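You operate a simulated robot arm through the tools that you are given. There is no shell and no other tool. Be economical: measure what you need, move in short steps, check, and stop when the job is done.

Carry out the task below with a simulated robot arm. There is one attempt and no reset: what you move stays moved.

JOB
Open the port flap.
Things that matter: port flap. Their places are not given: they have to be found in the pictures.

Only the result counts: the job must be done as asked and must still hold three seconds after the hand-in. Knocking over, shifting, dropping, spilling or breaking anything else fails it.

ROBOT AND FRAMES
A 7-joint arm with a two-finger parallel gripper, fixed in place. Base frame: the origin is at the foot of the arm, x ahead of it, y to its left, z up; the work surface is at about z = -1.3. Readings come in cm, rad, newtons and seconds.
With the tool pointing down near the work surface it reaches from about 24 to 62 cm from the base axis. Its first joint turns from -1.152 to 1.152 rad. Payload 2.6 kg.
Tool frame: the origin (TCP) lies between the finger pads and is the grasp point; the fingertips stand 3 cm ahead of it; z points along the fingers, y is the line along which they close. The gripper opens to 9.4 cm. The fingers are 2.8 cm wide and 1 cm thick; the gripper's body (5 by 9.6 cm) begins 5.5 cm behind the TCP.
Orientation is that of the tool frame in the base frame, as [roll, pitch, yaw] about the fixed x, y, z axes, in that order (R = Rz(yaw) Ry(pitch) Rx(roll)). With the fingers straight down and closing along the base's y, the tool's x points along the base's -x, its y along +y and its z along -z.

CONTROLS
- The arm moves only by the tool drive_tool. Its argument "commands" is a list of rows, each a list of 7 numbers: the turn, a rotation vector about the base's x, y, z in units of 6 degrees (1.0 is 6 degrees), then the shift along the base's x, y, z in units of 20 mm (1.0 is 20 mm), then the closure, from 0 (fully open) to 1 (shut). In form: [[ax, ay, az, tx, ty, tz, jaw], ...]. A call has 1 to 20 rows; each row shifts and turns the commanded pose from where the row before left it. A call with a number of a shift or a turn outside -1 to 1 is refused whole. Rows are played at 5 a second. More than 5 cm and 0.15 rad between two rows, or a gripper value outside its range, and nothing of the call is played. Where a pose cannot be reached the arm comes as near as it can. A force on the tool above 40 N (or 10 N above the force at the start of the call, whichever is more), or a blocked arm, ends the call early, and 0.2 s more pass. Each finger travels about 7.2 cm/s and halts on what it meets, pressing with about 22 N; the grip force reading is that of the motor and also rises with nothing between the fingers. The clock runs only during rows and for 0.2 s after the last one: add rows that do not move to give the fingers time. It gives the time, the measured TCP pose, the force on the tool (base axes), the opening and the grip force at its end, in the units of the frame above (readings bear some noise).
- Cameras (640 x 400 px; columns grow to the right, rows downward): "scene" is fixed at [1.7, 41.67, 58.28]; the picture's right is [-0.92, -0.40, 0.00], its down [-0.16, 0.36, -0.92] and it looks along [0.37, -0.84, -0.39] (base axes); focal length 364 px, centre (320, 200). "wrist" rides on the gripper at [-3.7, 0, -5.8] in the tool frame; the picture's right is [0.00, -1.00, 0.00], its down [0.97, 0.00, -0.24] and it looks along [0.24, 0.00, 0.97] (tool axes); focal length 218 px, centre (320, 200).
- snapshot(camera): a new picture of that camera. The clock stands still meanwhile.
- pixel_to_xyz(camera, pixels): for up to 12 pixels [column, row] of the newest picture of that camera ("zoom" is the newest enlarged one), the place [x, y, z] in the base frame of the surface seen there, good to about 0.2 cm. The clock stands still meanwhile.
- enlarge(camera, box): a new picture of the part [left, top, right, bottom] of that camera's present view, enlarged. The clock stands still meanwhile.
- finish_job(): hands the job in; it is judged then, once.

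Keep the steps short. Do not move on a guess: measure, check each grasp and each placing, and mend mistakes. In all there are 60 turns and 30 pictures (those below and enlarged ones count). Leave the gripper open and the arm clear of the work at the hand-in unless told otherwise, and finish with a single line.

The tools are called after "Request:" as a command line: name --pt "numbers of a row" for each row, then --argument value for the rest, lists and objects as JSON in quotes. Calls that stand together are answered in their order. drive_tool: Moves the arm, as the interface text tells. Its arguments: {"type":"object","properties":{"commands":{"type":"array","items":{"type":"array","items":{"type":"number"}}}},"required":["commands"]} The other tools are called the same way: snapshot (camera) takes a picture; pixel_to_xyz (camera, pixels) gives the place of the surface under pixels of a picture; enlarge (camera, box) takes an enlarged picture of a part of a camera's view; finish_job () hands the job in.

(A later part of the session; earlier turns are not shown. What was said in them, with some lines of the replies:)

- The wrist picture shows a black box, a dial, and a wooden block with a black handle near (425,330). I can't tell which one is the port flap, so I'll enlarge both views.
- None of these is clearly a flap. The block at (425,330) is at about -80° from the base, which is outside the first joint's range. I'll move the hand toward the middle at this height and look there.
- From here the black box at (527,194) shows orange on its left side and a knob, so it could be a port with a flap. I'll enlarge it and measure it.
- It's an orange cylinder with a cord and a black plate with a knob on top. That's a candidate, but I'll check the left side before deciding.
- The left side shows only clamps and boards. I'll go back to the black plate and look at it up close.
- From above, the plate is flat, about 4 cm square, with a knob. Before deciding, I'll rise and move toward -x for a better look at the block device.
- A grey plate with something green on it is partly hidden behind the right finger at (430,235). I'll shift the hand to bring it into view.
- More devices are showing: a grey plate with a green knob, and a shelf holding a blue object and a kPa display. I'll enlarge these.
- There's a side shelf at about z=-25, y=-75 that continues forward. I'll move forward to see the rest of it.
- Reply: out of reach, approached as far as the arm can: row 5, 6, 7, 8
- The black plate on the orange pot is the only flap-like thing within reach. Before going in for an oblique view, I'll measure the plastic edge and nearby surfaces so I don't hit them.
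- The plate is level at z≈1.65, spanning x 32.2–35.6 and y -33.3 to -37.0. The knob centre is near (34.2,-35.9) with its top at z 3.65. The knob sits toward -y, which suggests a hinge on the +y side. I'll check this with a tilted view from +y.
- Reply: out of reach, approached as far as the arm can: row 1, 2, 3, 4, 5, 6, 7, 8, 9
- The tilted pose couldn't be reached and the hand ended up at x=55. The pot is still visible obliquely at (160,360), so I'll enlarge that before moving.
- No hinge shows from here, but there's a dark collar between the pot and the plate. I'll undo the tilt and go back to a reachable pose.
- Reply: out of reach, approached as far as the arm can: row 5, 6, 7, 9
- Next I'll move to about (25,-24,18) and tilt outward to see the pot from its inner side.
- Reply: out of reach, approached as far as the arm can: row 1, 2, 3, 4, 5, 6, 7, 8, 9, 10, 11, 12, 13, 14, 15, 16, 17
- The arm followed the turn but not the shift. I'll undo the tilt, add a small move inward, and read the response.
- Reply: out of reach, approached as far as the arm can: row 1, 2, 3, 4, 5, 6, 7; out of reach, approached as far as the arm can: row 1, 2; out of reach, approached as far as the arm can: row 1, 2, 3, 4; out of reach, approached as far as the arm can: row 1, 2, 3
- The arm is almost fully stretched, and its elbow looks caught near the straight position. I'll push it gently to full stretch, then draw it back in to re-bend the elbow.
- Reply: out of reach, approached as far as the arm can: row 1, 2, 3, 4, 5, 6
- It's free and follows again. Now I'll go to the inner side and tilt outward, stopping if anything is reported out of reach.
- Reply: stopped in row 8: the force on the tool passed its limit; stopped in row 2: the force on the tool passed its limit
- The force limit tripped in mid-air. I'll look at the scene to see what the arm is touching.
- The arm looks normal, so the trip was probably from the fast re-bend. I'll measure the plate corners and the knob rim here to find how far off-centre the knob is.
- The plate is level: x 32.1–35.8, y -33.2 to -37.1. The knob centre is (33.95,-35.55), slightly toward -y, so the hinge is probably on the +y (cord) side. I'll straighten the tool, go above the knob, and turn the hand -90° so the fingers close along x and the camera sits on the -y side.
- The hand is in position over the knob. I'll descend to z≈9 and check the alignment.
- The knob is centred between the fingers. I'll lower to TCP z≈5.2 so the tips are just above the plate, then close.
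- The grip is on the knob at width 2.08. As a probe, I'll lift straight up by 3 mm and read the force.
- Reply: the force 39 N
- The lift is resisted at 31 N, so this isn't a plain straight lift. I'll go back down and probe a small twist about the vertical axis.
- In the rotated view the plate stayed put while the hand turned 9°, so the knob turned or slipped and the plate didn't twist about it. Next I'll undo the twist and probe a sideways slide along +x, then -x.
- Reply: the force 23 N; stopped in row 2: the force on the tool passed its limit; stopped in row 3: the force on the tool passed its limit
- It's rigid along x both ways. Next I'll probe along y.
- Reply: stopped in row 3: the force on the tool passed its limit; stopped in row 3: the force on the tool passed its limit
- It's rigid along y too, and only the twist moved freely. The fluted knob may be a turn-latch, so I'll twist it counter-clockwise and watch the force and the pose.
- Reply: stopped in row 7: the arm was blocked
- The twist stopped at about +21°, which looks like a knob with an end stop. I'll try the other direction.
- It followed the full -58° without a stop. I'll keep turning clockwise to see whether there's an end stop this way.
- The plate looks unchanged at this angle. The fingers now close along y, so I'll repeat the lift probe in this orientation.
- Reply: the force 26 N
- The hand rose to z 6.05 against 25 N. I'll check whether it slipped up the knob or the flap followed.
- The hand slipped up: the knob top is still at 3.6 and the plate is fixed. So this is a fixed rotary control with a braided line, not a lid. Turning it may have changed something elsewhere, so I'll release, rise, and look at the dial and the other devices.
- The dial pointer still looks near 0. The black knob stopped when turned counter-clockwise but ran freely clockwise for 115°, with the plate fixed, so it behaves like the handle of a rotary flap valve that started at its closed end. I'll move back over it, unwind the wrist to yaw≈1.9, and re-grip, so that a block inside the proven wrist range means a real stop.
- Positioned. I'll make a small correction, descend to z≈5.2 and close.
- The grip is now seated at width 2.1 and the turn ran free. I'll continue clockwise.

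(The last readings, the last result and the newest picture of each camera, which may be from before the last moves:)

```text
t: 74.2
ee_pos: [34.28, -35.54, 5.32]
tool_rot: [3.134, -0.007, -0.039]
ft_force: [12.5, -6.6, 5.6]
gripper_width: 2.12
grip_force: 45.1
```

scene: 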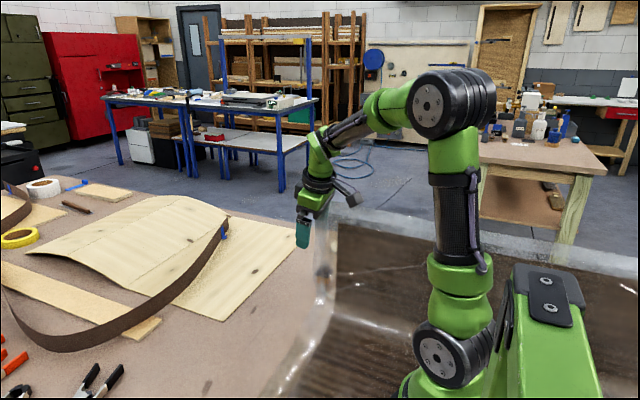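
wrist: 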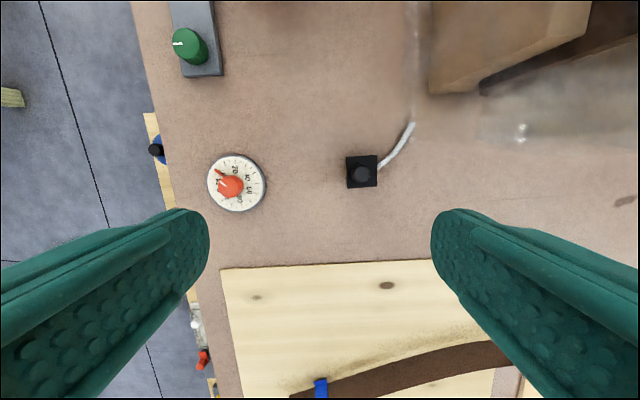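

There was no stop. I'll release, rise, and return to the earlier overview pose (26,-46,27, yaw π), where the dial and the kPa display can be compared with before.

Request:
drive_tool --pt "0 0 0 0 0 0 0" --pt "0 0 0 0 0 0 0" --pt "0 0 0 0 0 0 0" --pt "0 0 0 0 0 1 0" --pt "0 0 0 0 0 1 0" --pt "0 0 1 0 0 1 0" --pt "0 0 1 0 0 1 0" --pt "0 0 1 0 0 1 0" --pt "0 0 1 0 0 1 0" --pt "0 0 1 0 0 1 0" --pt "0 0 1 0 0 1 0" --pt "0 0 1 0 0 1 0" --pt "0 0 1 0 0 1 0" --pt "0 0 1 0 0 1 0" --pt "0 0 1 0 0 0 0" --pt "0 0 1 0 0 0 0" --pt "0 0 1 0 0 0 0" --pt "0 0 1 0 0 0 0" --pt "0 0 1 0 0 0 0" --pt "0 0 1 0 0 0 0"

Request:
drive_tool --pt "0 0 1 -0.3 -0.35 0 0" --pt "0 0 1 -0.3 -0.35 0 0" --pt "0 0 1 -0.3 -0.35 0 0" --pt "0 0 1 -0.3 -0.35 0 0" --pt "0 0 1 -0.3 -0.35 0 0" --pt "0 0 1 -0.3 -0.35 0 0" --pt "0 0 1 -0.3 -0.35 0 0" --pt "0 0 1 -0.3 -0.35 0 0" --pt "0 0 1 -0.3 -0.35 0 0" --pt "0 0 1 -0.3 -0.35 0 0" --pt "0 0 1 -0.3 -0.35 0 0" --pt "0 0 1 -0.3 -0.35 0 0" --pt "0 0 1 -0.3 -0.35 0 0" --pt "0 0 1 0 -0.35 0 0" --pt "0 0 1 0 -0.35 0 0" --pt "0 0 0 0 0 0 0"

Request:
snapshot --camera "wrist"

```text
t: 78.4
ee_pos: [34.14, -35.64, 27.28]
tool_rot: [3.135, -0.002, 1.536]
ft_force: [0.2, 0.3, 0.0]
gripper_width: 9.41
grip_force: 0.0
```

```text
t: 81.8
ee_pos: [26.31, -46.2, 26.99]
tool_rot: [3.133, -0.003, 3.105]
ft_force: [0.4, -0.6, -0.1]
gripper_width: 9.42
grip_force: 0.0
```

```text
2 pictures are left
```

wrist: 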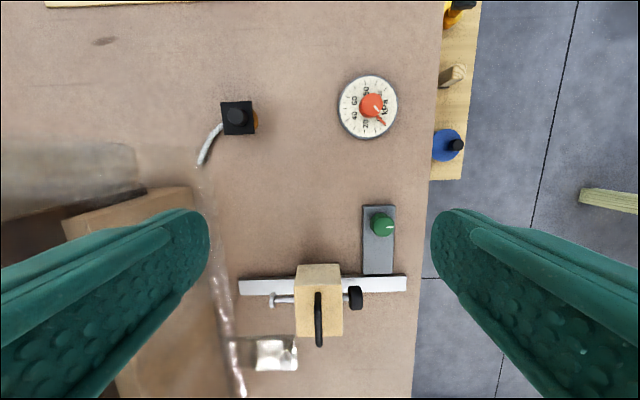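

Nothing has changed on the bench top. Earlier views showed more items on the side shelf further forward: a clear box and a red knob near x≈65, y≈-75. A port flap driven from the bench could be there. I'll turn the hand so the camera faces outward between the fingers and look.

Request:
drive_tool --pt "0 0 -1 0.3 0.2 0 0" --pt "0 0 -1 0.3 0.2 0 0" --pt "0 0 -1 0.3 0.2 0 0" --pt "0 0 -1 0.3 0.2 0 0" --pt "0 0 -1 0.3 0.2 0 0" --pt "0 0 -1 0.3 0.2 0 0" --pt "0 0 -1 0.3 0.2 0 0" --pt "0 0 -1 0.3 0.2 0 0" --pt "0 0 -1 0.3 0.2 0 0" --pt "0 0 -1 0.3 0.2 0 0" --pt "0 0 -1 0.3 0.2 -0.2 0" --pt "0 0 -1 0.3 0.2 -0.2 0" --pt "0 0 -1 0.3 0.2 -0.2 0" --pt "0 0 -1 0.3 0.2 -0.2 0" --pt "0 0 -1 0.1 0 -0.2 0" --pt "0 0 -1 0 0 0 0" --pt "0 0 -1 0 0 0 0" --pt "0 0 -1 0 0 0 0" --pt "0 0 -1 0 0 0 0" --pt "0 0 -1 0 0 0 0"

Request:
drive_tool --pt "0 0 -1 0 0 0 0" --pt "0 0 -1 0 0 0 0" --pt "0 0 -1 0 0 0 0" --pt "0 0 -1 0 0 0 0" --pt "0 0 -1 0 0 0 0" --pt "0 0 -1 0 0 0 0" --pt "0 0 -1 0 0 0 0" --pt "0 0 -1 0 0 0 0" --pt "0 0 -1 0 0 0 0" --pt "0 0 -1 0 0 0 0" --pt "0 0 -1 0 0 0 0" --pt "0 0 -1 0 0 0 0" --pt "0 0 -1 0 0 0 0" --pt "0 0 -1 0 0 0 0" --pt "0 0 -1 0 0 0 0" --pt "0 0 0 0 0 0 0"

```text
t: 86.0
ee_pos: [34.82, -40.39, 25.1]
tool_rot: [3.134, -0.002, 1.008]
ft_force: [-0.5, 0.2, -1.1]
gripper_width: 9.38
grip_force: 0.0
```

```text
t: 89.4
ee_pos: [34.82, -40.52, 25.15]
tool_rot: [3.135, -0.001, -0.563]
ft_force: [-0.2, -0.9, 0.0]
gripper_width: 9.4
grip_force: 0.1
```

Request:
enlarge --camera "wrist" --box '[180, 215, 440, 378]'

```text
2.45 times, centred on (310, 296) of wrist
```

zoom: 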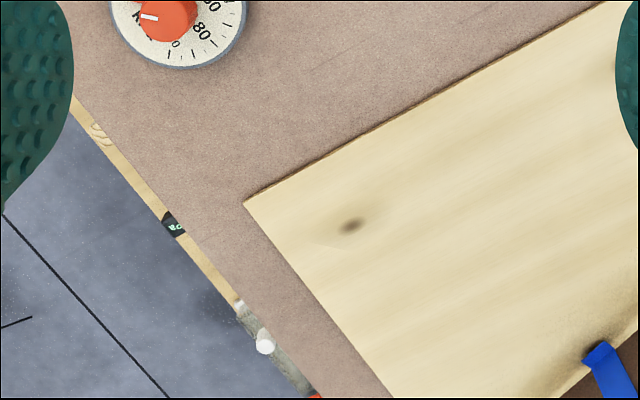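

Along the shelf edge I see a display at zoom (174,225), a clear box with a white ball at (265,343), and something red at (313,396). I'll measure these.

Request:
pixel_to_xyz --camera "zoom" --pixels '[[174, 225], [265, 343], [240, 305], [290, 375], [313, 396], [100, 130], [200, 255], [598, 355], [610, 385], [180, 15], [250, 330]]'

```text
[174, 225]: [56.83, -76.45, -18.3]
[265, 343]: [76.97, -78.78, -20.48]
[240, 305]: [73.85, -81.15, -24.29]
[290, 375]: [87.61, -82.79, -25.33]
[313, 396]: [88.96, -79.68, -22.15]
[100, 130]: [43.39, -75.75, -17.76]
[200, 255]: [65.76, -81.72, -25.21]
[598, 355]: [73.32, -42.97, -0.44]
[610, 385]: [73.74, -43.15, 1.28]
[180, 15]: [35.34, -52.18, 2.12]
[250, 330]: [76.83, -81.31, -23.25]
```

The shelf items are far out of reach. On the bench, one case is untested: whether the plate lifts now that its knob has been turned clockwise, with the fingers closing along x so it can pivot on an x-hinge. I'll return over the knob to test that.

Request:
drive_tool --pt "0 0 1 -0.05 0.41 0 0" --pt "0 0 1 -0.05 0.41 0 0" --pt "0 0 1 -0.05 0.41 0 0" --pt "0 0 1 -0.05 0.41 0 0" --pt "0 0 1 -0.05 0.41 0 0" --pt "0 0 1 -0.05 0.41 0 0" --pt "0 0 1 -0.05 0 0 0" --pt "0 0 1 -0.05 0 0 0" --pt "0 0 1 0 0 0 0" --pt "0 0 1 0 0 0 0" --pt "0 0 1 0 0 0 0" --pt "0 0 1 0 0 0 0" --pt "0 0 1 0 0 -1 0" --pt "0 0 1 0 0 -1 0" --pt "0 0 1 0 0 -1 0" --pt "0 0 1 0 0 -1 0" --pt "0 0 1 0 0 -1 0" --pt "0 0 1 0 0 -1 0" --pt "0 0 1 0 0 -1 0" --pt "0 0 1 0 0 -1 0"

Request:
drive_tool --pt "0 0 0.3 0 0 -1 0" --pt "0 0 0 0 0 -0.8 0" --pt "0 0 0 0 0 0 0" --pt "0 0 0 0 0 0 0.5" --pt "0 0 0 0 0 0 0.5" --pt "0 0 0 0 0 0 0.5"

```text
t: 93.6
ee_pos: [34.09, -35.63, 9.16]
tool_rot: [3.135, -0.002, 1.536]
ft_force: [0.1, 0.2, 0.0]
gripper_width: 9.41
grip_force: 0.0
```

```text
t: 95.0
ee_pos: [33.96, -35.61, 5.6]
tool_rot: [3.134, -0.003, 1.563]
ft_force: [0.5, -0.3, 0.2]
gripper_width: 4.71
grip_force: 0.1
```

Aligned. I'll close on the knob, then follow a 12° opening arc about a hinge on the +y edge.

Request:
drive_tool --pt "0 0 0 0 0 -0.08 0.6" --pt "0 0 0 0 0 0 1" --pt "0 0 0 0 0 0 1" --pt "0 0 0 0 0 0 1" --pt "0 0 0 0 0 0 1"

Request:
drive_tool --pt "-0.5 0 0 0 0.1 0.06 1" --pt "-0.5 0 0 0 0.1 0.06 1" --pt "-0.5 0 0 0 0.1 0.06 1" --pt "-0.5 0 0 0 0.1 0.06 1" --pt "0 0 0 0 0 0 1"

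```text
t: 96.2
ee_pos: [33.98, -35.78, 5.52]
tool_rot: [3.136, -0.001, 1.564]
ft_force: [-11.6, 4.5, 4.2]
gripper_width: 2.09
grip_force: 45.3
```

```text
t: 97.4
ee_pos: [34.0, -34.92, 5.88]
tool_rot: [3.135, 0.206, 1.56]
ft_force: [-23.9, 14.4, 24.1]
gripper_width: 2.1
grip_force: 45.2
```

The hand followed the arc without being stopped, but it could still be slipping. I'll continue to about 36°; if it slips off, the width will drop to 0.

Request:
drive_tool --pt "-0.5 0 0 0 0.112 0.035 1" --pt "-0.5 0 0 0 0.112 0.035 1" --pt "-0.5 0 0 0 0.115 0.022 1" --pt "-0.5 0 0 0 0.115 0.022 1" --pt "-0.5 0 0 0 0.117 0.01 1" --pt "-0.5 0 0 0 0.117 0.01 1" --pt "-0.5 0 0 0 0.117 0 1" --pt "-0.5 0 0 0 0.117 0 1" --pt "0 0 0 0 0 0 1"

```text
t: 97.9
ee_pos: [34.06, -34.57, 6.04]
tool_rot: [3.135, 0.277, 1.559]
ft_force: [-2.7, 2.2, 4.0]
gripper_width: 2.1
grip_force: 45.6
stopped in row 2: the force on the tool passed its limit (the readings are from after the stop); the commanded pose is now the measured one
```

The force limit stopped it, so the plate isn't a lid. It's a fixed housing for a rotary knob. I'll release, straighten, and rise, then use the last picture for a tilted look along the whole shelf to see whether turning the knob changed the display or a flap there.

Request:
drive_tool --pt "0 0 0 0 0 0 0" --pt "0 0 0 0 0 0 0" --pt "0 0 0 0 0 0 0" --pt "0 0 0 0 0 1 0" --pt "0.9 0 0 0 0 1 0" --pt "0.9 0 0 0 0 1 0" --pt "0.85 0 0 0 0 1 0" --pt "0 0 -1 0 0 1 0" --pt "0 0 -1 0 0 1 0" --pt "0 0 -1 0 0 1 0" --pt "0 0 -1 0 0 1 0" --pt "0 0 -1 0 0 1 0" --pt "0 0 -1 0 0 0.5 0" --pt "0 0 -1 0 0 0 0" --pt "0 0 -1 0 0 0 0" --pt "0 0 -1 0 0 0 0" --pt "0 0 -1 0 0 0 0" --pt "0 0 -1 0 0 0 0" --pt "0 0 -1 0 0 0 0"

Request:
drive_tool --pt "0 0 -1 -0.1 -0.4 0 0" --pt "0 0 -1 -0.1 -0.4 0 0" --pt "0 0 -1 -0.1 -0.4 0 0" --pt "0 0 -1 -0.1 -0.4 0 0" --pt "0 0 -1 -0.1 -0.4 0 0" --pt "0 0 -1 -0.1 -0.4 0 0" --pt "0 0 -1 -0.1 -0.4 0 0" --pt "0 0 -1 -0.1 -0.4 0 0" --pt "0 0 -1 0 -0.4 0 0" --pt "0 0 -1 0 -0.4 0 0" --pt "0 0 -1 0 0 0 0" --pt "0 0 -1 0 0 0 0" --pt "0 0 -1 0 0 0 0" --pt "0 0 -1 0 0 0 0" --pt "0 0 -1 0 0 0 0" --pt "0 0 -1 0 0 0 0" --pt "0 0 -1 0 0 0 0" --pt "0 0 -1 0 0 0 0" --pt "0 0 0 0 0 0 0"

```text
t: 101.9
ee_pos: [33.98, -34.42, 25.06]
tool_rot: [3.137, -0.001, 0.299]
ft_force: [0.9, 0.1, 0.4]
gripper_width: 9.39
grip_force: 0.1
```

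```text
t: 105.9
ee_pos: [32.41, -42.55, 25.06]
tool_rot: [3.139, -0.001, -1.585]
ft_force: [1.4, 0.8, 0.2]
gripper_width: 9.41
grip_force: 0.0
```

The yaw of -π/2 was reached. Next I'll tilt outward 24° in steps.

Request:
drive_tool --pt "-0.8 0 0 0 0 0 0" --pt "-0.8 0 0 0 0 0 0" --pt "-0.8 0 0 0 0 0 0" --pt "-0.8 0 0 0 0 0 0" --pt "-0.8 0 0 0 0 0 0" --pt "0 0 0 0 0 0 0"

```text
t: 107.3
ee_pos: [32.42, -42.36, 25.23]
tool_rot: [-3.139, -0.421, -1.585]
ft_force: [0.2, 0.2, 0.0]
gripper_width: 9.4
grip_force: 0.0
```

Request:
enlarge --camera "wrist" --box '[285, 135, 525, 285]'

```text
2.67 times, centred on (405, 210) of wrist
```

zoom: 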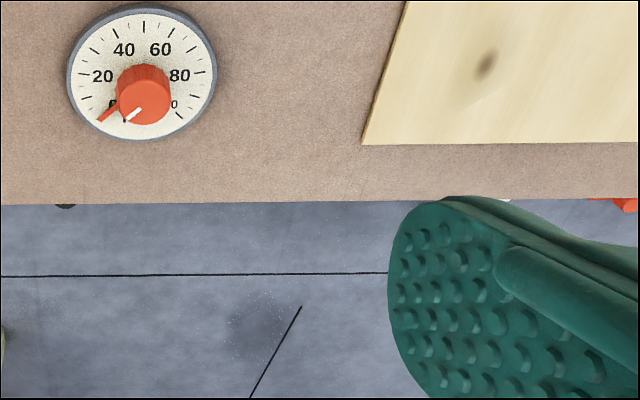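

The table edge hides the shelf, and that was the last picture. It does show the dial clearly, still at 0. What I know from the forces is that the black knob is a rotary control that stopped counter-clockwise and turns clockwise. I'll try to turn it to its clockwise end, using the wider wrist range now proven (yaw 1.9 to -1.58). First I'll straighten, move back over it, and unwind.

Request:
drive_tool --pt "0.8 0 0 0 0 0 0" --pt "0.8 0 0 0 0 0 0" --pt "0.8 0 0 0 0 0 0" --pt "0.8 0 0 0 0 0 0" --pt "0.8 0 0 0 0 0 0" --pt "0 0 1 0.08 0.34 0 0" --pt "0 0 1 0.08 0.34 0 0" --pt "0 0 1 0.08 0.34 0 0" --pt "0 0 1 0.08 0.34 0 0" --pt "0 0 1 0.08 0.34 0 0" --pt "0 0 1 0.08 0.34 0 0" --pt "0 0 1 0.08 0.34 0 0" --pt "0 0 1 0.08 0.34 0 0" --pt "0 0 1 0.08 0.34 0 0" --pt "0 0 1 0.08 0.34 0 0" --pt "0 0 1 0 0 0 0" --pt "0 0 1 0 0 0 0" --pt "0 0 1 0 0 0 0" --pt "0 0 1 0 0 0 0" --pt "0 0 1 0 0 0 0"

Request:
drive_tool --pt "0 0 1 0 0 0 0" --pt "0 0 1 0 0 0 0" --pt "0 0 1 0 0 0 0" --pt "0 0 1 0 0 0 0" --pt "0 0 1 0 0 0 0" --pt "0 0 1 0 0 0 0" --pt "0 0 1 0 0 0 0" --pt "0 0 1 0 0 0 0" --pt "0 0 1 0 0 0 0" --pt "0 0 1 0 0 0 0" --pt "0 0 1 0 0 -1 0" --pt "0 0 1 0 0 -1 0" --pt "0 0 1 0 0 -1 0" --pt "0 0 1 0 0 -1 0" --pt "0 0 1 0 0 -1 0" --pt "0 0 0 0 0 -1 0" --pt "0 0 0 0 0 -1 0" --pt "0 0 0 0 0 -1 0" --pt "0 0 0 0 0 0 0"

```text
t: 111.5
ee_pos: [33.93, -35.67, 25.07]
tool_rot: [3.136, -0.001, -0.009]
ft_force: [0.0, -0.6, 0.0]
gripper_width: 9.4
grip_force: 0.1
```

```text
t: 115.5
ee_pos: [33.85, -35.66, 9.11]
tool_rot: [3.136, 0.0, 1.559]
ft_force: [0.0, 0.1, 0.5]
gripper_width: 9.4
grip_force: 0.1
```

In position at yaw 1.56. I'll descend, grip, and confirm the width before turning.

Request:
drive_tool --pt "0 0 0 0.04 0.04 -0.95 0" --pt "0 0 0 0 0 -0.9 0" --pt "0 0 0 0 0 0 0" --pt "0 0 0 0 0 0 1" --pt "0 0 0 0 0 0 1" --pt "0 0 0 0 0 0 1" --pt "0 0 0 0 0 0 1" --pt "0 0 0 0 0 0 1" --pt "0 0 0 0 0 0 1"

Request:
drive_tool --pt "0 0 -0.8 0 0 0 1" --pt "0 0 -0.8 0 0 0 1" --pt "0 0 -0.8 0 0 0 1" --pt "0 0 -0.8 0 0 0 1" --pt "0 0 -0.8 0 0 0 1" --pt "0 0 -0.8 0 0 0 1" --pt "0 0 -0.8 0 0 0 1" --pt "0 0 -0.8 0 0 0 1" --pt "0 0 -0.8 0 0 0 1" --pt "0 0 -0.8 0 0 0 1" --pt "0 0 -0.8 0 0 0 1" --pt "0 0 -0.8 0 0 0 1" --pt "0 0 -0.8 0 0 0 1" --pt "0 0 -0.8 0 0 0 1" --pt "0 0 -0.8 0 0 0 1" --pt "0 0 -0.8 0 0 0 1" --pt "0 0 -0.8 0 0 0 1" --pt "0 0 -0.8 0 0 0 1" --pt "0 0 0 0 0 0 1"

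```text
t: 117.5
ee_pos: [33.98, -35.53, 5.47]
tool_rot: [3.141, 0.0, 1.56]
ft_force: [-4.1, 2.0, -1.9]
gripper_width: 4.17
grip_force: 44.7
```

```text
t: 121.5
ee_pos: [34.08, -35.65, 5.24]
tool_rot: [3.141, -0.002, 0.049]
ft_force: [4.6, 5.1, -18.2]
gripper_width: 2.11
grip_force: 44.6
```

That's an important reading. At the same place the fingers stopped at width 4.17, where the knob gives 2.1. That matches the plate's width (3.75 plus the same 0.4 offset), which means the -y edge of the plate now stands above z≈2.4. My zoom measurement after the earlier pull also had the -y corner at 1.81 against 1.59 on the +y side. So the plate is a stiff flap hinged on the +y side and has started to open. I'll release, rise, turn back to yaw 1.57, and grip the plate itself at its free -y end, where the leverage is better.

Request:
drive_tool --pt "0 0 0 0 0 0 0" --pt "0 0 0 0 0 0 0" --pt "0 0 0 0 0 0 0" --pt "0 0 0 0 0 1 0" --pt "0 0 1 0 0 1 0" --pt "0 0 1 0 0 0 0" --pt "0 0 1 0 0 0 0" --pt "0 0 1 0 0 0 0" --pt "0 0 1 0 0 0 0" --pt "0 0 1 0 0 0 0" --pt "0 0 1 0 0 0 0" --pt "0 0 1 0 0 0 0" --pt "0 0 1 0 0 0 0" --pt "0 0 1 0 0 0 0" --pt "0 0 1 0 -0.3 0 0" --pt "0 0 1 0 -0.3 0 0" --pt "0 0 1 0 0 0 0" --pt "0 0 1 0 0 0 0" --pt "0 0 0.5 0 0 0 0" --pt "0 0 0 0 0 0 0"

```text
t: 125.7
ee_pos: [34.14, -36.83, 9.33]
tool_rot: [3.138, 0.001, 1.571]
ft_force: [-0.2, 0.0, 0.2]
gripper_width: 9.39
grip_force: 0.0
```

Over the free edge. I'll lower so the tips reach z≈1.9 and close; the width will show what I've caught.

Request:
drive_tool --pt "0 0 0 -0.08 0 -0.8 0" --pt "0 0 0 0 0 -0.8 0" --pt "0 0 0 0 0 -0.6 0" --pt "0 0 0 0 0 0 0" --pt "0 0 0 0 0 0 1" --pt "0 0 0 0 0 0 1" --pt "0 0 0 0 0 0 1" --pt "0 0 0 0 0 0 1" --pt "0 0 0 0 0 0 1" --pt "0 0 0 0 0 0 1" --pt "0 0 0 0 0 0 1"

```text
t: 128.1
ee_pos: [34.06, -36.89, 4.86]
tool_rot: [3.138, 0.001, 1.571]
ft_force: [5.8, -3.5, -6.6]
gripper_width: 4.18
grip_force: 44.4
```

The width of 4.18 means the plate is clamped by its sides. I'll lift along the hinge arc, 12° first.

Request:
drive_tool --pt "-0.5 0 0 0 0.093 0.1 1" --pt "-0.5 0 0 0 0.093 0.1 1" --pt "-0.5 0 0 0 0.103 0.09 1" --pt "-0.5 0 0 0 0.103 0.09 1" --pt "0 0 0 0 0 0 1"

```text
t: 129.3
ee_pos: [34.09, -36.13, 5.86]
tool_rot: [3.135, 0.212, 1.572]
ft_force: [18.3, -4.9, -11.8]
gripper_width: 4.15
grip_force: 45.4
```

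It follows with only about 12 N and the width is still 4.15, so the flap is opening. I'll continue on the arc.

Request:
drive_tool --pt "-0.5 0 0 0 0.11 0.078 1" --pt "-0.5 0 0 0 0.11 0.078 1" --pt "-0.5 0 0 0 0.12 0.066 1" --pt "-0.5 0 0 0 0.12 0.066 1" --pt "-0.5 0 0 0 0.123 0.05 1" --pt "-0.5 0 0 0 0.123 0.05 1" --pt "0 0 0 0 0 0 1"

```text
t: 130.3
ee_pos: [34.09, -35.17, 6.43]
tool_rot: [3.132, 0.403, 1.561]
ft_force: [-6.3, -2.2, -4.5]
gripper_width: 4.15
grip_force: 45.4
stopped in row 5: the force on the tool passed its limit (the readings are from after the stop); the commanded pose is now the measured one
```

It stopped at 23°. My path has drifted about 0.3 cm outward from the arc, so I'll continue with less lift.

Request:
drive_tool --pt "-0.5 0 0 0 0.11 0.0 1" --pt "-0.5 0 0 0 0.11 0.01 1" --pt "-0.5 0 0 0 0.12 0.01 1" --pt "-0.5 0 0 0 0.12 0.01 1" --pt "-0.5 0 0 0 0.12 0.0 1" --pt "-0.5 0 0 0 0.12 0.0 1" --pt "0 0 0 0 0 0 1"

```text
t: 130.6
ee_pos: [34.03, -35.21, 6.61]
tool_rot: [3.129, 0.412, 1.542]
ft_force: [-5.9, -1.4, -3.2]
gripper_width: 4.16
grip_force: 45.1
stopped in row 1: the force on the tool passed its limit (the readings are from after the stop); the commanded pose is now the measured one
```

The finger corners are now all above z≈3.3 and still hold 4.15 of width, so the flap is clearly raised. My grip now conflicts with its angle. I'll release, back out along the tool axis, straighten, close, and come down on the -y side to push the underside further open.

Request:
drive_tool --pt "0 0 0 0 0 0 0" --pt "0 0 0 0 0 0 0" --pt "0 0 0 0 0 0 0" --pt "0 0 0 0 0.4 0.92 0" --pt "0 0 0 0 0.4 0.92 0" --pt "0 0 0 0 0.4 0.92 0" --pt "0.98 0 0 0 -0.94 0 0.5" --pt "0.98 0 0 0 -0.94 0 1" --pt "0.98 0 0 0 -0.94 0 1" --pt "0.98 0 0 0 -0.94 0 1" --pt "0 0 0 0 0 0 1" --pt "0 0 0 0 0 -0.9 1" --pt "0 0 0 0 0 -0.9 1" --pt "0 0 0 0 0 -0.9 1" --pt "0 0 0 0 0 -0.9 1" --pt "0 0 0 0 0 0 1"

```text
t: 134.0
ee_pos: [34.11, -40.46, 4.98]
tool_rot: [3.14, 0.003, 1.545]
ft_force: [-1.0, 0.4, -0.1]
gripper_width: 0.01
grip_force: 22.2
5 turns are left
```

In place below the flap's free edge on the -y side. I'll push toward +y in small steps.

Request:
drive_tool --pt "0 0 0 0 0.2 0 1" --pt "0 0 0 0 0.2 0 1" --pt "0 0 0 0 0.2 0 1" --pt "0 0 0 0 0.2 0 1" --pt "0 0 0 0 0.2 0 1" --pt "0 0 0 0 0.2 0 1" --pt "0 0 0 0 0.2 0 1" --pt "0 0 0 0 0.2 0 1" --pt "0 0 0 0 0.2 0 1" --pt "0 0 0 0 0.2 0 1" --pt "0 0 0 0 0.2 0 1" --pt "0 0 0 0 0.2 0 1" --pt "0 0 0 0 0.2 0 1" --pt "0 0 0 0 0 0 1"

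```text
t: 137.0
ee_pos: [34.11, -34.88, 4.83]
tool_rot: [3.14, 0.001, 1.544]
ft_force: [0.2, 0.1, -0.3]
gripper_width: 0.0
grip_force: 22.4
4 turns are left
```

The fingers swept freely through the place where the plate and knob used to be, with no force, so the flap is standing open near vertical or past it. I'll do one gentle check push higher up, then withdraw.

Request:
drive_tool --pt "0 0 0 0 0 0.5 1" --pt "0 0 0 0 0 0.5 1" --pt "0 0 0 0 0.1 0 1" --pt "0 0 0 0 0.1 0 1" --pt "0 0 0 0 0.1 0 1" --pt "0 0 0 0 0.1 0 1" --pt "0 0 0 0 0 0 1"

```text
t: 138.6
ee_pos: [34.12, -34.31, 6.87]
tool_rot: [3.14, 0.0, 1.546]
ft_force: [0.1, 0.2, 0.7]
gripper_width: 0.02
grip_force: 21.9
3 turns are left
```

There's no contact there either, so the flap is well clear of the port. I'll back away to -y, rise, and open the gripper.

Request:
drive_tool --pt "0 0 0 0 -0.8 0 1" --pt "0 0 0 0 -0.8 0 1" --pt "0 0 0 0 -0.8 0.3 1" --pt "0 0 0 0 0 1 1" --pt "0 0 0 0 0 1 1" --pt "0 0 0 0 0 1 1" --pt "0 0 0 0 0 1 1" --pt "0 0 0 0 0 1 0" --pt "0 0 0 0 0 1 0" --pt "0 0 0 0 0 1 0" --pt "0 0 0 0 0 0 0" --pt "0 0 0 0 0 0 0"

```text
t: 141.2
ee_pos: [34.13, -39.2, 21.64]
tool_rot: [3.139, 0.002, 1.543]
ft_force: [-1.0, 0.3, 0.3]
gripper_width: 9.39
grip_force: 0.1
2 turns are left
```

The arm is clear and the gripper is open, so I'm handing in.

Request:
finish_job

```text
The job is handed in.
```

I believe the port flap (the black plate with the knob) is open, because the fingers swept freely through where it had been, but I had no pictures left to confirm it by eye.
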